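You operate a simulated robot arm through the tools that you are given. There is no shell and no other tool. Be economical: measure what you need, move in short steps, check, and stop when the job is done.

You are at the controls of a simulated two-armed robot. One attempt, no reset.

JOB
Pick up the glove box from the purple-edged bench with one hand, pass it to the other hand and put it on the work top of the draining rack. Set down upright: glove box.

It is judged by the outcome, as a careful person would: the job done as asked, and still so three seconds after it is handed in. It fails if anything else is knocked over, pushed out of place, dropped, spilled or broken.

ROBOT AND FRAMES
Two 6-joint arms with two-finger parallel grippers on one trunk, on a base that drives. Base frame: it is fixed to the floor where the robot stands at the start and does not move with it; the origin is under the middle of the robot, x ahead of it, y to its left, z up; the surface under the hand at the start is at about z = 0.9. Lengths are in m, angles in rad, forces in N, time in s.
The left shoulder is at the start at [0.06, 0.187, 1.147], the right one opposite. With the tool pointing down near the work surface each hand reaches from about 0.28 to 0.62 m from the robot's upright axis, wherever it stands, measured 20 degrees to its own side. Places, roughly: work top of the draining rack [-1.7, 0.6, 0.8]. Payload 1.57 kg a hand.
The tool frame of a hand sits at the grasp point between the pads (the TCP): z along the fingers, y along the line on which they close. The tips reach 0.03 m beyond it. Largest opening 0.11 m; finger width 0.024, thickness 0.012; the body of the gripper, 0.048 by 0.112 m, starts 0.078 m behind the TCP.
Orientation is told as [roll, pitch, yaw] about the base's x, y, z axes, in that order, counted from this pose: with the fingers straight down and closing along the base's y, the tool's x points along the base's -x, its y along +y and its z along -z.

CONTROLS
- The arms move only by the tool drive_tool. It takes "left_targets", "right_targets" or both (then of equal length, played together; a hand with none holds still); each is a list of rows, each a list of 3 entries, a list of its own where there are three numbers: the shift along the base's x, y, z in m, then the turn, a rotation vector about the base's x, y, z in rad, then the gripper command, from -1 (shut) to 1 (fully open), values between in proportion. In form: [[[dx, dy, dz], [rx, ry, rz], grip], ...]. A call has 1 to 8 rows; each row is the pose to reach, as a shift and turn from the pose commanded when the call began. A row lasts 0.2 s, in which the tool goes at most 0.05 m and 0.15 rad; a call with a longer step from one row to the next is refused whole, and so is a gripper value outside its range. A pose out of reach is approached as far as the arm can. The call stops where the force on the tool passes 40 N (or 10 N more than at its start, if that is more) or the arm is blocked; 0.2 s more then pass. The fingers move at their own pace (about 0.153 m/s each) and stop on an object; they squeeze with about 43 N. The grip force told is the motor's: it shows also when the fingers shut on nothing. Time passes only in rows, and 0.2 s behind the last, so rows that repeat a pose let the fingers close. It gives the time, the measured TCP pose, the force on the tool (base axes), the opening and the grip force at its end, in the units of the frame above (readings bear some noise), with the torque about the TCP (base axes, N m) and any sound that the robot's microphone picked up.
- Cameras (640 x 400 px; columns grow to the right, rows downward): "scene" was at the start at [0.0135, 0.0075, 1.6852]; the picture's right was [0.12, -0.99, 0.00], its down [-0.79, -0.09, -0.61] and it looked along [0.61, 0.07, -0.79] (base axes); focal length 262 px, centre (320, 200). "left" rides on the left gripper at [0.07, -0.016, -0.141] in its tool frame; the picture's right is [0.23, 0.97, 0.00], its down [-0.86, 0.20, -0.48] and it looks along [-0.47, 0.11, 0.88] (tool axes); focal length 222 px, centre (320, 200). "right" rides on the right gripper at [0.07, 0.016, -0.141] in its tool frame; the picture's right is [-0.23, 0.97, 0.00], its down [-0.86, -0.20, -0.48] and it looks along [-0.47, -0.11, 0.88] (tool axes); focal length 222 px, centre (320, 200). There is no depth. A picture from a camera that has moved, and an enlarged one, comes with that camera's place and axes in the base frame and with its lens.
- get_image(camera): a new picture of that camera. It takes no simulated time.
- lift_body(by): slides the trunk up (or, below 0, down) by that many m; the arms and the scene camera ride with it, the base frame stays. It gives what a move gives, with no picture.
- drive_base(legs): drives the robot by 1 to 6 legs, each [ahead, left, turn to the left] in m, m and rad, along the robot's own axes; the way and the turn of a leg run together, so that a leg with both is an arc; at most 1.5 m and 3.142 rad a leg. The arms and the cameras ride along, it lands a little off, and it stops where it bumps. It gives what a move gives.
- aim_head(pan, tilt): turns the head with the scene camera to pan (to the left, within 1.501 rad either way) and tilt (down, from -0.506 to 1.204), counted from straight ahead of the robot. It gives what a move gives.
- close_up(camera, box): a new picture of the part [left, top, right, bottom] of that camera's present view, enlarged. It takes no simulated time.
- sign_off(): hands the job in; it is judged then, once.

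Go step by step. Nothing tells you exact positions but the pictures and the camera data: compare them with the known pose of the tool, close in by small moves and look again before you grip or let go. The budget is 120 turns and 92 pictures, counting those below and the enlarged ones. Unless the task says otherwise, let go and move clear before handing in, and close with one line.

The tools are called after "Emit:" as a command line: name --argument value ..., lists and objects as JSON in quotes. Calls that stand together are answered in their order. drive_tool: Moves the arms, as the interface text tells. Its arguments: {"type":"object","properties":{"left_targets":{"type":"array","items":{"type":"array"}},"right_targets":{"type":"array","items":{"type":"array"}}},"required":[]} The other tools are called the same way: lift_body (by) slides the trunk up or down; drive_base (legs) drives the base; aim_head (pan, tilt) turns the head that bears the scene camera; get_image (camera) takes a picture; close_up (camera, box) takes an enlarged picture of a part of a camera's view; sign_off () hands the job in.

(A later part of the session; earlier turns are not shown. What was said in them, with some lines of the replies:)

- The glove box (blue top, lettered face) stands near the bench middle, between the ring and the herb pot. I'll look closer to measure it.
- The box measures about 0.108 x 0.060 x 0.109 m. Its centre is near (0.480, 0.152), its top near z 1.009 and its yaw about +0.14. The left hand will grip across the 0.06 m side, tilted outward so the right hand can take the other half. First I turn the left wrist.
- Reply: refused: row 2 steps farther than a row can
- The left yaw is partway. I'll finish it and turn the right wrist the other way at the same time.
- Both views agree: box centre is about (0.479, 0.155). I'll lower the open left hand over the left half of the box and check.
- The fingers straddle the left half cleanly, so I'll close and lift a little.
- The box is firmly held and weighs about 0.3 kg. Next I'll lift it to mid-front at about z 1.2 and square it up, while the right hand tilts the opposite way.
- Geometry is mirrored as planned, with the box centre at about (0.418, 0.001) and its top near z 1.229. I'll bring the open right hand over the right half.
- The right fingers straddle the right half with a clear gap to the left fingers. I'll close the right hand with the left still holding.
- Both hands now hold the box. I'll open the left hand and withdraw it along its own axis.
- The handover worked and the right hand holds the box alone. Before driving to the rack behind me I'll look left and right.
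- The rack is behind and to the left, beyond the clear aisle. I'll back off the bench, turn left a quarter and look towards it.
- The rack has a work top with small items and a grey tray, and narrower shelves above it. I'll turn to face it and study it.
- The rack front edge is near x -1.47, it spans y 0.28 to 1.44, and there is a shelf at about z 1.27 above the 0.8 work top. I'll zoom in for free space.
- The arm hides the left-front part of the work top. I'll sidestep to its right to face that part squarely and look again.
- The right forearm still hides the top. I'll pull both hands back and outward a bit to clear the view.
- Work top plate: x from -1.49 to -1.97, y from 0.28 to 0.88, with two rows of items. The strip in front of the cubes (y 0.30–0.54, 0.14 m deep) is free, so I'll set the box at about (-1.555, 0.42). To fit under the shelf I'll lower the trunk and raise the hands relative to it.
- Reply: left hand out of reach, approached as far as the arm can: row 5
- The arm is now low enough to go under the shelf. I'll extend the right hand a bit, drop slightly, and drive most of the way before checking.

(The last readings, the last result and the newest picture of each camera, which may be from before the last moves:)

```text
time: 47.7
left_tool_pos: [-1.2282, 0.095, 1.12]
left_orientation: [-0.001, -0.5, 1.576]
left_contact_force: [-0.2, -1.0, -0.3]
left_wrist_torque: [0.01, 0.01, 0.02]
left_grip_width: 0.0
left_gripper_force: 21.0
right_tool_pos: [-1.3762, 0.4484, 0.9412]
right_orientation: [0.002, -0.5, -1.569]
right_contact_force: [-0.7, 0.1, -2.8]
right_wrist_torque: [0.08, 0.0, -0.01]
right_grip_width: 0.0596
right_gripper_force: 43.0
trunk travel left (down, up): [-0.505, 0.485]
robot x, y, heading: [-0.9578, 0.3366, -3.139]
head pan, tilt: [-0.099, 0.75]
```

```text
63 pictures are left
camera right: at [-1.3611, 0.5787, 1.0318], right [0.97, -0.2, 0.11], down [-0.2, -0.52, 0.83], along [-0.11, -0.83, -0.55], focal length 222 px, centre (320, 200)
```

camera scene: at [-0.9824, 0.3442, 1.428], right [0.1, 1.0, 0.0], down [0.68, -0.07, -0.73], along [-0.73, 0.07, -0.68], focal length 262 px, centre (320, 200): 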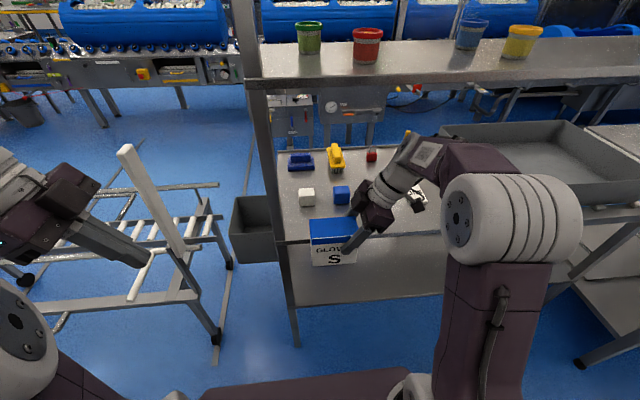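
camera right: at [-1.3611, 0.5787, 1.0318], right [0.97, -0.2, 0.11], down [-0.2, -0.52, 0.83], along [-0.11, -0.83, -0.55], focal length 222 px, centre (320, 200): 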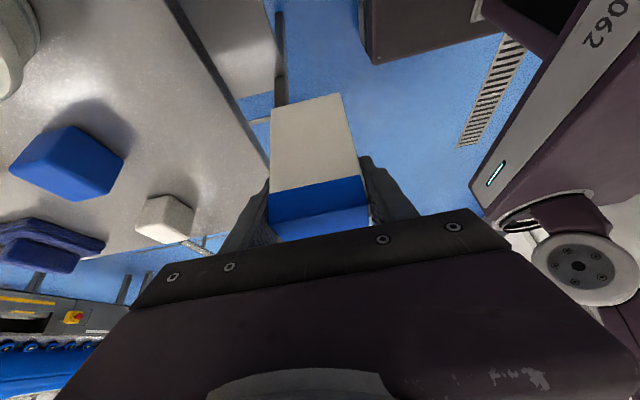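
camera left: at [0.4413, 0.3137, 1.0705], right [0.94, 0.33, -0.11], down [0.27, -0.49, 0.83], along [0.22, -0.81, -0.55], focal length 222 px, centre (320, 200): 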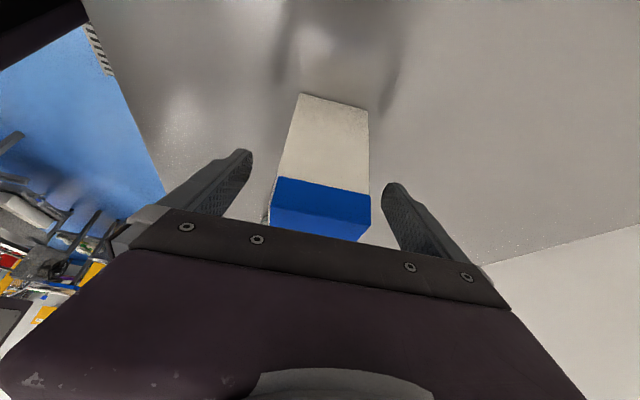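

The elbow is near shelf height and the left hand would come near the conveyor post. I'll lower the trunk further while raising the right hand, drive only a short way, and finish the reach with the arm.

Emit:
drive_tool --right_targets '[[[0, 0, 0.04], [0, 0, 0], -1], [[0, 0, 0.08], [0, 0, 0], -1], [[0, 0, 0.11], [0, 0, 0], -1], [[0, 0, 0.11], [0, 0, 0], -1]]'

Emit:
lift_body --by -0.13

Emit:
drive_base --legs '[[0.1, 0, 0]]'

Emit:
get_image --camera "scene"

Emit:
get_image --camera "right"

```text
time: 48.7
left_tool_pos: [-1.229, 0.0943, 1.1204]
left_orientation: [-0.001, -0.5, 1.574]
left_contact_force: [-0.5, -0.2, -0.3]
left_wrist_torque: [0.0, -0.01, -0.01]
left_grip_width: 0.0
left_gripper_force: 20.9
right_tool_pos: [-1.3761, 0.4488, 1.051]
right_orientation: [0.002, -0.499, -1.569]
right_contact_force: [-0.8, 0.5, -3.5]
right_wrist_torque: [0.1, 0.0, 0.02]
right_grip_width: 0.0596
right_gripper_force: 42.9
trunk travel left (down, up): [-0.505, 0.485]
robot x, y, heading: [-0.9622, 0.3371, -3.143]
head pan, tilt: [-0.099, 0.75]
```

```text
time: 50.3
left_tool_pos: [-1.2279, 0.0944, 0.9914]
left_orientation: [0.0, -0.5, 1.575]
left_contact_force: [-0.1, -0.2, 0.2]
left_wrist_torque: [-0.01, -0.01, 0.01]
left_grip_width: 0.0
left_gripper_force: 21.5
right_tool_pos: [-1.3771, 0.4497, 0.9212]
right_orientation: [0.002, -0.499, -1.569]
right_contact_force: [0.8, 1.2, -3.9]
right_wrist_torque: [0.09, -0.03, -0.02]
right_grip_width: 0.0597
right_gripper_force: 42.8
trunk travel left (down, up): [-0.375, 0.615]
robot x, y, heading: [-0.9572, 0.3383, -3.138]
head pan, tilt: [-0.099, 0.75]
```

```text
time: 51.3
left_tool_pos: [-1.2769, 0.0944, 0.989]
left_orientation: [0.001, -0.5, 1.571]
left_contact_force: [-0.2, -0.2, -0.6]
left_wrist_torque: [0.0, 0.03, 0.01]
left_grip_width: 0.0
left_gripper_force: 21.5
right_tool_pos: [-1.4152, 0.4487, 0.9214]
right_orientation: [0.044, -0.502, -1.578]
right_contact_force: [5.2, -0.7, -4.8]
right_wrist_torque: [0.06, -0.3, -0.07]
right_grip_width: 0.0599
right_gripper_force: 43.0
trunk travel left (down, up): [-0.375, 0.615]
robot x, y, heading: [-1.008, 0.3384, -3.136]
head pan, tilt: [-0.099, 0.75]
stopped in leg 1: the force on the tool passed its limit at 64 N (the readings are from after the stop); the commanded pose is now the measured one
```

```text
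62 pictures are left
camera scene: at [-1.0306, 0.3441, 1.2978], right [0.1, 1.0, 0.0], down [0.68, -0.07, -0.73], along [-0.73, 0.07, -0.68], focal length 262 px, centre (320, 200)
```

scene: 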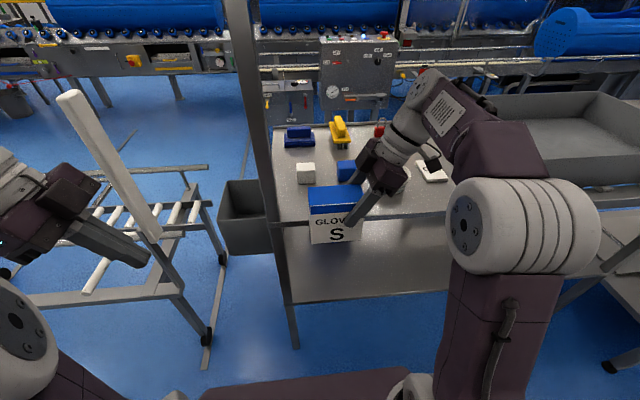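

```text
61 pictures are left
camera right: at [-1.4041, 0.5778, 1.0111], right [0.97, -0.19, 0.15], down [-0.23, -0.52, 0.82], along [-0.08, -0.83, -0.55], focal length 222 px, centre (320, 200)
```

right: 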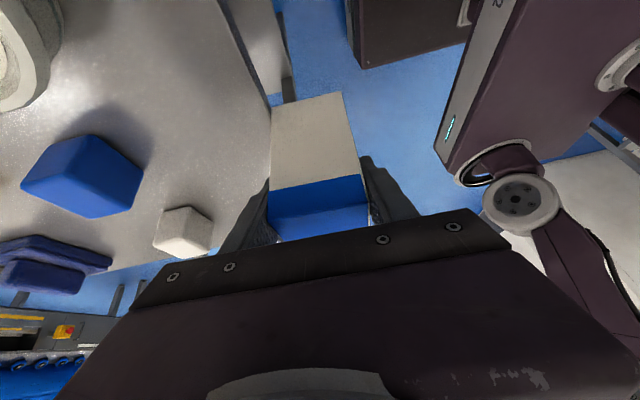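

The box front touched the rack edge, so the work top is higher (about z 0.85) and closer (about x -1.445) than I assumed. I'll back off and re-measure.

Emit:
drive_base --legs '[[-0.1, 0, 0]]'

Emit:
drive_tool --right_targets '[[[0, 0, 0.03], [0, 0, 0], -1], [[0, 0, 0.06], [0, 0, 0], -1], [[0, 0, 0.06], [0, 0, 0], -1]]'

Emit:
get_image --camera "scene"

Emit:
close_up --camera "scene" --box '[240, 120, 464, 260]'

Emit:
get_image --camera "right"

```text
time: 52.4
left_tool_pos: [-1.1778, 0.0963, 0.9906]
left_orientation: [0.0, -0.5, 1.575]
left_contact_force: [-0.1, -0.3, 0.1]
left_wrist_torque: [-0.01, -0.01, 0.04]
left_grip_width: 0.0
left_gripper_force: 21.1
right_tool_pos: [-1.315, 0.4485, 0.9217]
right_orientation: [0.041, -0.502, -1.578]
right_contact_force: [0.5, -0.5, -3.1]
right_wrist_torque: [0.1, 0.04, -0.01]
right_grip_width: 0.0597
right_gripper_force: 43.4
trunk travel left (down, up): [-0.375, 0.615]
robot x, y, heading: [-0.9083, 0.3398, -3.138]
head pan, tilt: [-0.099, 0.75]
```

```text
time: 53.2
left_tool_pos: [-1.1768, 0.0955, 0.9885]
left_orientation: [0.001, -0.501, 1.574]
left_contact_force: [-0.6, -0.7, -0.8]
left_wrist_torque: [-0.08, 0.02, 0.02]
left_grip_width: 0.0
left_gripper_force: 21.5
right_tool_pos: [-1.316, 0.4495, 0.9812]
right_orientation: [0.043, -0.503, -1.579]
right_contact_force: [0.5, -0.3, -3.4]
right_wrist_torque: [0.11, 0.01, 0.0]
right_grip_width: 0.06
right_gripper_force: 43.2
trunk travel left (down, up): [-0.375, 0.615]
robot x, y, heading: [-0.9064, 0.3376, -3.138]
head pan, tilt: [-0.099, 0.75]
```

```text
60 pictures are left
camera scene: at [-0.9317, 0.3444, 1.2979], right [0.1, 1.0, 0.0], down [0.68, -0.07, -0.73], along [-0.73, 0.07, -0.68], focal length 262 px, centre (320, 200)
```

scene: 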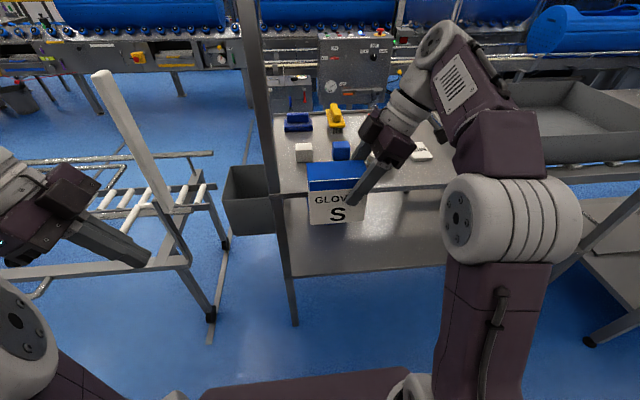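

```text
2.86 times, centred on (352, 190) of scene
camera zoom: at [-0.9317, 0.3444, 1.2979], right [0.1, 1.0, 0.0], down [0.68, -0.07, -0.73], along [-0.73, 0.07, -0.68], focal length 750 px, centre (229, 229)
```

zoom: 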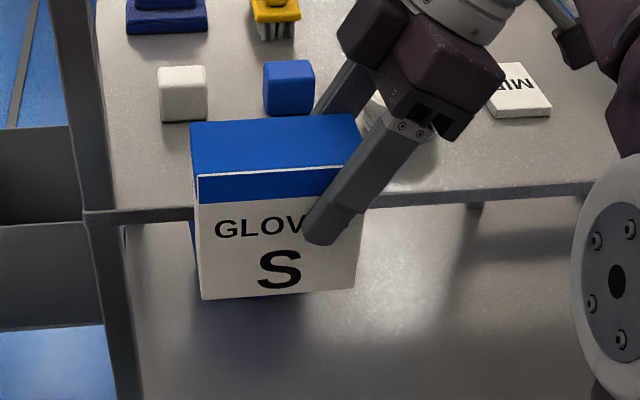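

```text
58 pictures are left
camera right: at [-1.3051, 0.5779, 1.0713], right [0.97, -0.19, 0.15], down [-0.22, -0.52, 0.82], along [-0.08, -0.83, -0.55], focal length 222 px, centre (320, 200)
```

right: 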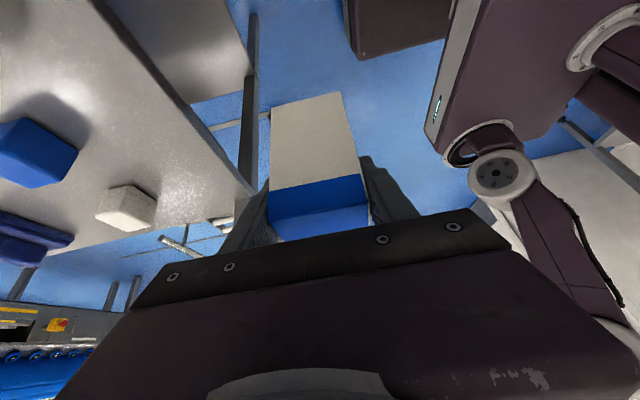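

Triangulation gives a work top at z ≈ 0.854, front edge x ≈ -1.442 and cube fronts at about -1.574. The target box centre becomes (-1.508, 0.42), with TCP z ≈ 0.934 at set-down. I'll undo the small tilt, then drive 0.1 m.

Emit:
drive_tool --right_targets '[[[0, 0, 0], [0, 0.037, -0.01], -1], [[0, 0.003, -0.01], [0, 0.037, -0.01], -1], [[0, 0.003, -0.01], [0, 0.037, -0.01], -1]]'

Emit:
drive_base --legs '[[0.09, 0, 0]]'

Emit:
get_image --camera "scene"

Emit:
get_image --camera "right"

```text
time: 54.0
left_tool_pos: [-1.1768, 0.0951, 0.9884]
left_orientation: [0.0, -0.499, 1.574]
left_contact_force: [0.2, -0.5, 0.9]
left_wrist_torque: [-0.02, 0.01, -0.02]
left_grip_width: 0.0
left_gripper_force: 21.7
right_tool_pos: [-1.3148, 0.4508, 0.9711]
right_orientation: [-0.002, -0.503, -1.568]
right_contact_force: [-0.2, 0.4, -3.1]
right_wrist_torque: [0.07, 0.01, -0.02]
right_grip_width: 0.0597
right_gripper_force: 43.5
trunk travel left (down, up): [-0.375, 0.615]
robot x, y, heading: [-0.9079, 0.3363, -3.138]
head pan, tilt: [-0.099, 0.75]
```

```text
time: 55.1
left_tool_pos: [-1.269, 0.0951, 0.9883]
left_orientation: [0.0, -0.499, 1.575]
left_contact_force: [-1.0, 0.2, -0.1]
left_wrist_torque: [-0.01, -0.01, -0.02]
left_grip_width: 0.0
left_gripper_force: 20.8
right_tool_pos: [-1.4061, 0.4515, 0.9706]
right_orientation: [0.002, -0.503, -1.568]
right_contact_force: [-0.8, 0.0, -2.8]
right_wrist_torque: [0.05, -0.03, 0.01]
right_grip_width: 0.0598
right_gripper_force: 43.5
trunk travel left (down, up): [-0.375, 0.615]
robot x, y, heading: [-0.9978, 0.338, -3.139]
head pan, tilt: [-0.099, 0.75]
```

```text
57 pictures are left
camera scene: at [-1.0227, 0.3441, 1.2979], right [0.1, 1.0, 0.0], down [0.68, -0.07, -0.73], along [-0.73, 0.07, -0.68], focal length 262 px, centre (320, 200)
```

scene: 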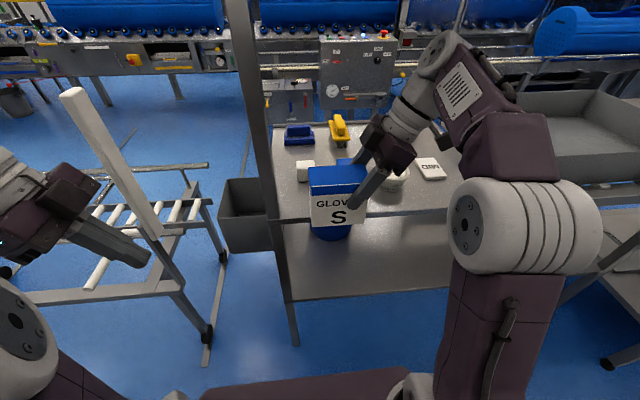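

```text
56 pictures are left
camera right: at [-1.391, 0.5805, 1.0601], right [0.97, -0.2, 0.11], down [-0.2, -0.52, 0.83], along [-0.1, -0.83, -0.54], focal length 222 px, centre (320, 200)
```

right: 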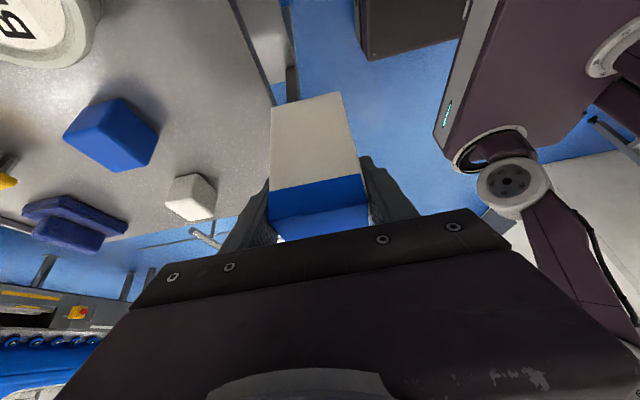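

Clear above the edge and the shelf. I'll extend the arm about 0.1 m over the free strip, then check.

Emit:
drive_tool --right_targets '[[[-0.025, 0, 0], [0, 0, 0], -1], [[-0.05, 0, 0], [0, 0, 0], -1], [[-0.075, 0, 0], [0, 0, 0], -1], [[-0.1, 0, 0], [0, 0, 0], -1], [[-0.1, 0, 0], [0, 0, 0], -1]]'

Emit:
get_image --camera "scene"

Emit:
close_up --camera "scene" --box '[240, 110, 464, 250]'

Emit:
get_image --camera "right"

```text
time: 56.3
left_tool_pos: [-1.2686, 0.0958, 0.9894]
left_orientation: [0.0, -0.5, 1.573]
left_contact_force: [-0.8, 0.1, 0.0]
left_wrist_torque: [-0.04, 0.01, -0.04]
left_grip_width: 0.0
left_gripper_force: 20.9
right_tool_pos: [-1.4894, 0.4509, 0.9566]
right_orientation: [-0.002, -0.501, -1.57]
right_contact_force: [0.6, -0.1, -3.4]
right_wrist_torque: [0.12, 0.0, -0.01]
right_grip_width: 0.06
right_gripper_force: 42.8
right hand out of reach, approached as far as the arm can: row 4, 5
trunk travel left (down, up): [-0.375, 0.615]
robot x, y, heading: [-0.9994, 0.3371, -3.14]
head pan, tilt: [-0.099, 0.75]
```

```text
55 pictures are left
camera scene: at [-1.0212, 0.344, 1.2979], right [0.1, 1.0, 0.0], down [0.68, -0.07, -0.73], along [-0.73, 0.07, -0.68], focal length 262 px, centre (320, 200)
```

scene: 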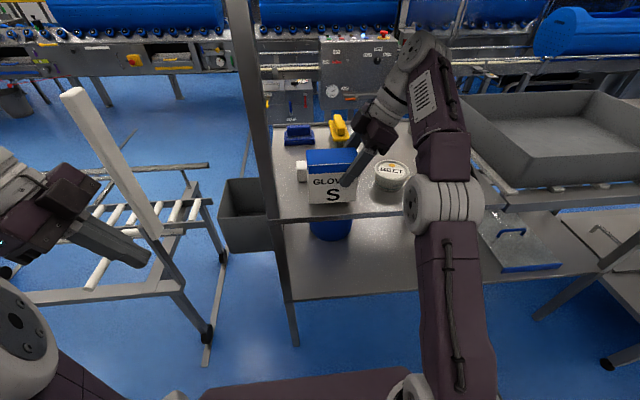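

```text
2.86 times, centred on (352, 180) of scene
camera zoom: at [-1.0212, 0.344, 1.2979], right [0.1, 1.0, 0.0], down [0.68, -0.07, -0.73], along [-0.73, 0.07, -0.68], focal length 750 px, centre (229, 257)
```

zoom: 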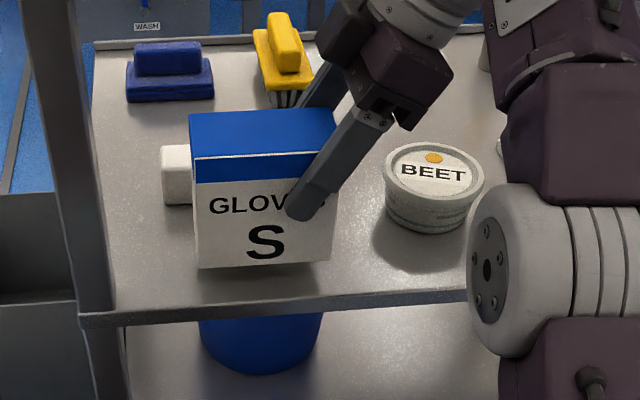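

```text
53 pictures are left
camera right: at [-1.4735, 0.5805, 1.0461], right [0.97, -0.2, 0.11], down [-0.2, -0.52, 0.83], along [-0.11, -0.83, -0.54], focal length 222 px, centre (320, 200)
```

right: 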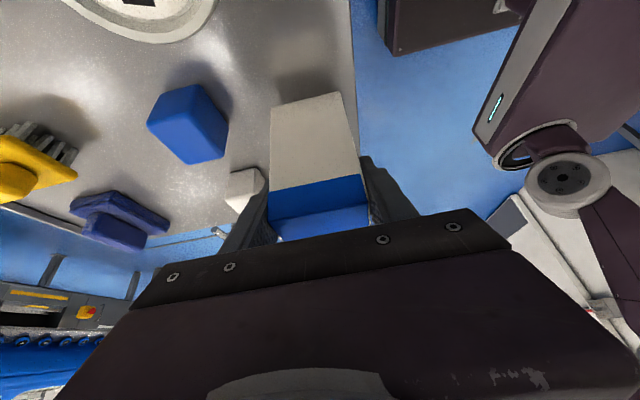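

The arm is at its reach limit at x -1.489, so I'll pull the hand back slightly and drive the base a bit nearer.

Emit:
drive_tool --right_targets '[[[0.025, 0, 0.0], [0, 0, 0], -1], [[0.04, 0, 0.0], [0, 0, 0], -1], [[0.04, 0, 0.0], [0, 0, 0], -1]]'

Emit:
drive_base --legs '[[0.045, 0, 0]]'

```text
time: 57.1
left_tool_pos: [-1.2684, 0.0942, 0.9903]
left_orientation: [0.0, -0.499, 1.576]
left_contact_force: [0.7, 0.6, 0.0]
left_wrist_torque: [0.01, -0.03, -0.01]
left_grip_width: 0.0
left_gripper_force: 21.0
right_tool_pos: [-1.4498, 0.4521, 0.9553]
right_orientation: [0.001, -0.503, -1.568]
right_contact_force: [-0.3, -0.5, -3.2]
right_wrist_torque: [0.1, 0.0, 0.0]
right_grip_width: 0.06
right_gripper_force: 43.0
trunk travel left (down, up): [-0.375, 0.615]
robot x, y, heading: [-0.9965, 0.3387, -3.138]
head pan, tilt: [-0.099, 0.75]
```

```text
time: 58.0
left_tool_pos: [-1.3155, 0.0962, 0.9881]
left_orientation: [-0.002, -0.498, 1.574]
left_contact_force: [-0.1, -0.5, -0.1]
left_wrist_torque: [0.0, -0.04, -0.02]
left_grip_width: 0.0
left_gripper_force: 21.6
right_tool_pos: [-1.4964, 0.4509, 0.9552]
right_orientation: [0.005, -0.503, -1.57]
right_contact_force: [-1.2, -0.1, -3.7]
right_wrist_torque: [0.07, -0.03, 0.02]
right_grip_width: 0.0597
right_gripper_force: 43.1
trunk travel left (down, up): [-0.375, 0.615]
robot x, y, heading: [-1.0396, 0.3352, -3.134]
head pan, tilt: [-0.099, 0.75]
```

Now at x -1.496, z 0.955. I'll ease to x -1.505 and descend gently until the box touches.

Emit:
drive_tool --right_targets '[[[-0.009, 0, -0.005], [0, 0, 0], -1], [[-0.009, 0, -0.01], [0, 0, 0], -1], [[-0.009, 0, -0.014], [0, 0, 0], -1], [[-0.009, 0, -0.017], [0, 0, 0], -1]]'

Emit:
close_up --camera "scene" --box '[240, 110, 464, 250]'

Emit:
get_image --camera "right"

```text
time: 59.0
left_tool_pos: [-1.3125, 0.0956, 0.9891]
left_orientation: [-0.001, -0.499, 1.574]
left_contact_force: [0.0, 0.2, 0.1]
left_wrist_torque: [0.01, 0.02, 0.01]
left_grip_width: 0.0001
left_gripper_force: 21.4
right_tool_pos: [-1.5038, 0.4512, 0.9403]
right_orientation: [0.001, -0.501, -1.566]
right_contact_force: [-0.5, -0.1, -2.6]
right_wrist_torque: [0.09, -0.02, -0.05]
right_grip_width: 0.0597
right_gripper_force: 43.3
trunk travel left (down, up): [-0.375, 0.615]
robot x, y, heading: [-1.0444, 0.3364, -3.137]
head pan, tilt: [-0.099, 0.75]
```

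```text
2.86 times, centred on (352, 180) of scene
camera zoom: at [-1.066, 0.344, 1.2979], right [0.1, 1.0, 0.0], down [0.68, -0.07, -0.73], along [-0.73, 0.07, -0.68], focal length 750 px, centre (229, 257)
```

zoom: 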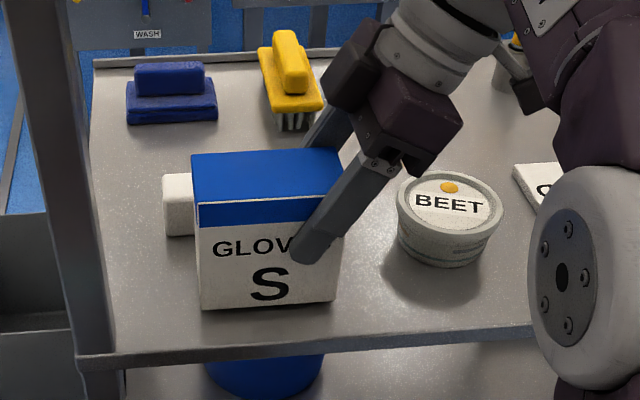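

```text
51 pictures are left
camera right: at [-1.4877, 0.58, 1.0298], right [0.97, -0.2, 0.11], down [-0.2, -0.52, 0.83], along [-0.11, -0.83, -0.55], focal length 222 px, centre (320, 200)
```

right: 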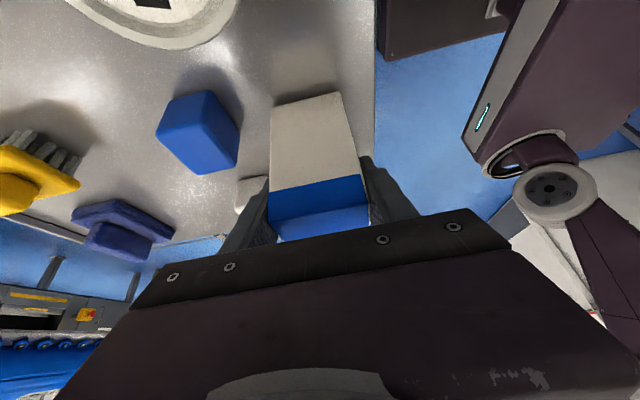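

Box is almost down with clear gaps all round. I'll continue in millimetre steps until the load comes off.

Emit:
drive_tool --right_targets '[[[0, 0, -0.002], [0, 0, 0], -1], [[0, 0, -0.004], [0, 0, 0], -1], [[0, 0, -0.006], [0, 0, 0], -1]]'

```text
time: 59.8
left_tool_pos: [-1.3127, 0.0948, 0.9891]
left_orientation: [-0.001, -0.499, 1.574]
left_contact_force: [-0.8, 0.0, 0.0]
left_wrist_torque: [0.01, -0.04, 0.02]
left_grip_width: 0.0001
left_gripper_force: 21.1
right_tool_pos: [-1.5038, 0.4502, 0.9338]
right_orientation: [0.001, -0.503, -1.569]
right_contact_force: [0.5, 0.1, -2.8]
right_wrist_torque: [0.09, 0.0, -0.01]
right_grip_width: 0.0594
right_gripper_force: 43.0
trunk travel left (down, up): [-0.375, 0.615]
robot x, y, heading: [-1.045, 0.3378, -3.137]
head pan, tilt: [-0.099, 0.75]
```

Emit:
drive_tool --right_targets '[[[0, 0, -0.002], [0, 0, 0], -1], [[0, 0, -0.004], [0, 0, 0], -1], [[0, 0, -0.004], [0, 0, 0], -1]]'

```text
time: 60.6
left_tool_pos: [-1.3122, 0.0944, 0.9899]
left_orientation: [0.003, -0.5, 1.574]
left_contact_force: [0.7, -0.5, -0.5]
left_wrist_torque: [0.0, -0.01, 0.0]
left_grip_width: 0.0002
left_gripper_force: 21.1
right_tool_pos: [-1.5027, 0.4499, 0.9316]
right_orientation: [-0.005, -0.505, -1.565]
right_contact_force: [-5.0, 4.0, 24.0]
right_wrist_torque: [-0.1, -0.35, 0.05]
right_grip_width: 0.0597
right_gripper_force: 43.0
trunk travel left (down, up): [-0.375, 0.615]
robot x, y, heading: [-1.0418, 0.3357, -3.138]
head pan, tilt: [-0.099, 0.75]
```

Contact with the top. I'll ease the load, open the fingers only partly because of the cubes behind, and check.

Emit:
drive_tool --right_targets '[[[0, 0, 0.002], [0, 0, 0], -1], [[0, 0, 0.002], [0, 0, 0], 0.2], [[0, 0, 0.002], [0, 0, 0], 0.38], [[0, 0, 0.002], [0, 0, 0], 0.38]]'

Emit:
close_up --camera "scene" --box '[240, 110, 464, 250]'

Emit:
get_image --camera "right"

```text
time: 61.6
left_tool_pos: [-1.312, 0.0947, 0.9881]
left_orientation: [0.002, -0.499, 1.575]
left_contact_force: [0.1, -0.4, 0.2]
left_wrist_torque: [-0.02, -0.01, -0.05]
left_grip_width: 0.0001
left_gripper_force: 21.4
right_tool_pos: [-1.5032, 0.4514, 0.9324]
right_orientation: [0.001, -0.502, -1.566]
right_contact_force: [0.3, -0.3, 0.2]
right_wrist_torque: [0.0, 0.0, -0.03]
right_grip_width: 0.076
right_gripper_force: 0.0
trunk travel left (down, up): [-0.375, 0.615]
robot x, y, heading: [-1.0431, 0.3339, -3.141]
head pan, tilt: [-0.099, 0.75]
```

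```text
2.86 times, centred on (352, 180) of scene
camera zoom: at [-1.0656, 0.3439, 1.2979], right [0.1, 1.0, 0.0], down [0.68, -0.07, -0.73], along [-0.73, 0.07, -0.68], focal length 750 px, centre (229, 257)
```

zoom: 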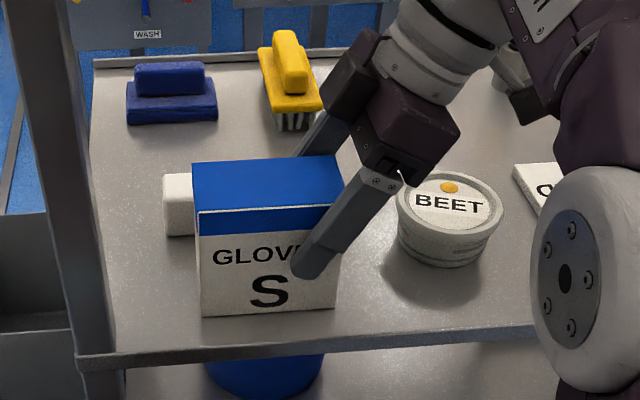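

```text
49 pictures are left
camera right: at [-1.4874, 0.5798, 1.0219], right [0.97, -0.2, 0.11], down [-0.2, -0.52, 0.83], along [-0.11, -0.83, -0.55], focal length 222 px, centre (320, 200)
```

right: 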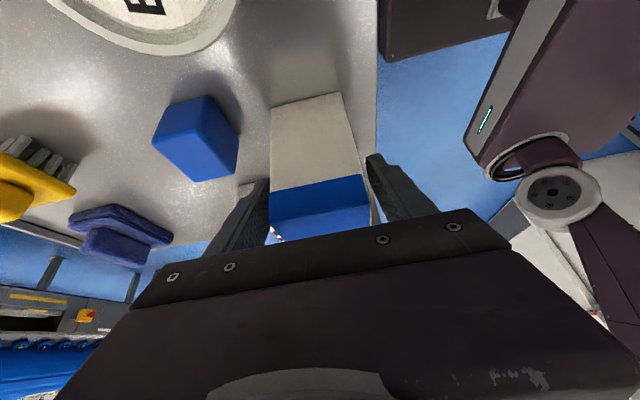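

The box stands flat and free. I'll withdraw along the tool axis, then sideways, staying below the shelf and above the beet pot.

Emit:
drive_tool --right_targets '[[[0, 0.008, 0.015], [0, 0, 0], 0.38], [[0, 0.016, 0.03], [0, 0, 0], 0.38], [[0, 0.025, 0.045], [0, 0, 0], 0.38], [[0, 0.033, 0.06], [0, 0, 0], 0.38], [[0, 0.05, 0.065], [0, 0, 0], 0.38], [[0, 0.065, 0.065], [0, 0, 0], 0.38], [[0, 0.065, 0.065], [0, 0, 0], 0.38]]'

Emit:
get_image --camera "scene"

```text
time: 63.2
left_tool_pos: [-1.3128, 0.0947, 0.9899]
left_orientation: [0.001, -0.498, 1.573]
left_contact_force: [0.1, 0.0, -0.7]
left_wrist_torque: [-0.03, -0.01, -0.01]
left_grip_width: 0.0
left_gripper_force: 20.9
right_tool_pos: [-1.4909, 0.5107, 0.9795]
right_orientation: [-0.001, -0.504, -1.567]
right_contact_force: [-0.2, 0.4, 0.6]
right_wrist_torque: [0.01, -0.02, -0.03]
right_grip_width: 0.0757
right_gripper_force: 0.0
right hand out of reach, approached as far as the arm can: row 4, 5, 6, 7
trunk travel left (down, up): [-0.375, 0.615]
robot x, y, heading: [-1.0422, 0.3338, -3.138]
head pan, tilt: [-0.099, 0.75]
```

```text
48 pictures are left
camera scene: at [-1.0658, 0.3438, 1.2979], right [0.1, 1.0, 0.0], down [0.68, -0.07, -0.73], along [-0.73, 0.07, -0.68], focal length 262 px, centre (320, 200)
```

scene: 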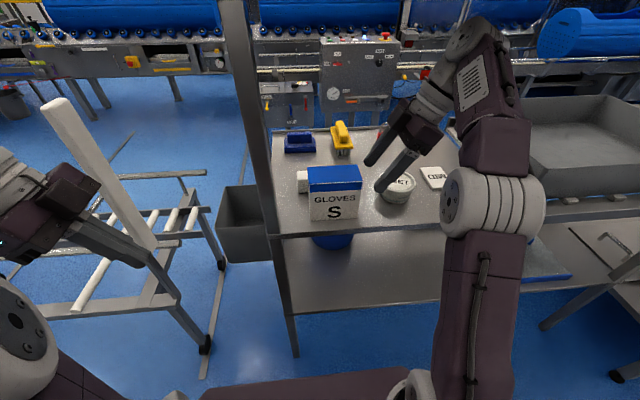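

The fingers are clear of the box, so I'll back straight out and take a final look.

Emit:
drive_base --legs '[[-0.3, 0, 0]]'

Emit:
get_image --camera "scene"

Emit:
close_up --camera "scene" --box '[240, 90, 432, 210]'

```text
time: 65.2
left_tool_pos: [-1.0135, 0.0956, 0.9904]
left_orientation: [0.002, -0.499, 1.576]
left_contact_force: [-0.6, -0.6, 0.9]
left_wrist_torque: [-0.01, 0.06, -0.02]
left_grip_width: 0.0
left_gripper_force: 21.5
right_tool_pos: [-1.1934, 0.5094, 0.9806]
right_orientation: [-0.003, -0.503, -1.566]
right_contact_force: [0.4, 1.1, 0.5]
right_wrist_torque: [-0.02, 0.01, -0.04]
right_grip_width: 0.0758
right_gripper_force: 0.1
trunk travel left (down, up): [-0.375, 0.615]
robot x, y, heading: [-0.7395, 0.3363, -3.139]
head pan, tilt: [-0.099, 0.75]
```

```text
47 pictures are left
camera scene: at [-0.7672, 0.345, 1.298], right [0.09, 1.0, 0.0], down [0.68, -0.06, -0.73], along [-0.73, 0.07, -0.68], focal length 262 px, centre (320, 200)
```

scene: 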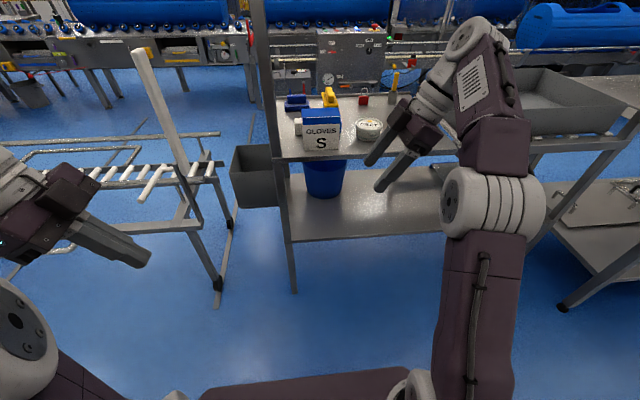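

```text
3.33 times, centred on (336, 150) of scene
camera zoom: at [-0.7672, 0.345, 1.298], right [0.09, 1.0, 0.0], down [0.68, -0.06, -0.73], along [-0.73, 0.07, -0.68], focal length 875 px, centre (267, 367)
```

zoom: 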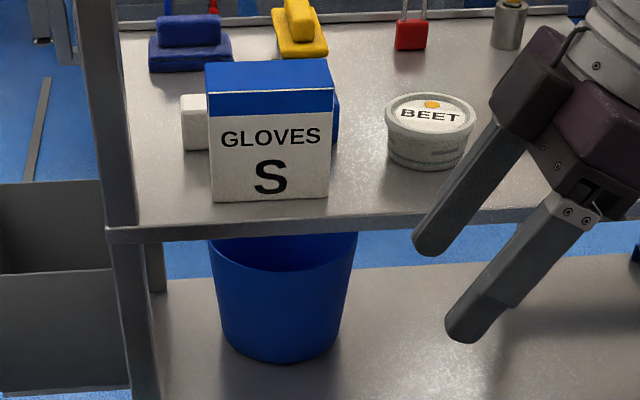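

The glove box stands upright on the rack's work top with its neighbours undisturbed, and both hands are clear. I'm handing in.

Emit:
sign_off

```text
The job is handed in.
```

The glove box was picked up with the left hand, passed to the right hand, and is now standing upright on the draining rack's work top. On the way in, the box bumped the rack's front edge once (64 N). I backed off, and the rack, the box and the items on the work top look unmoved in the pictures.
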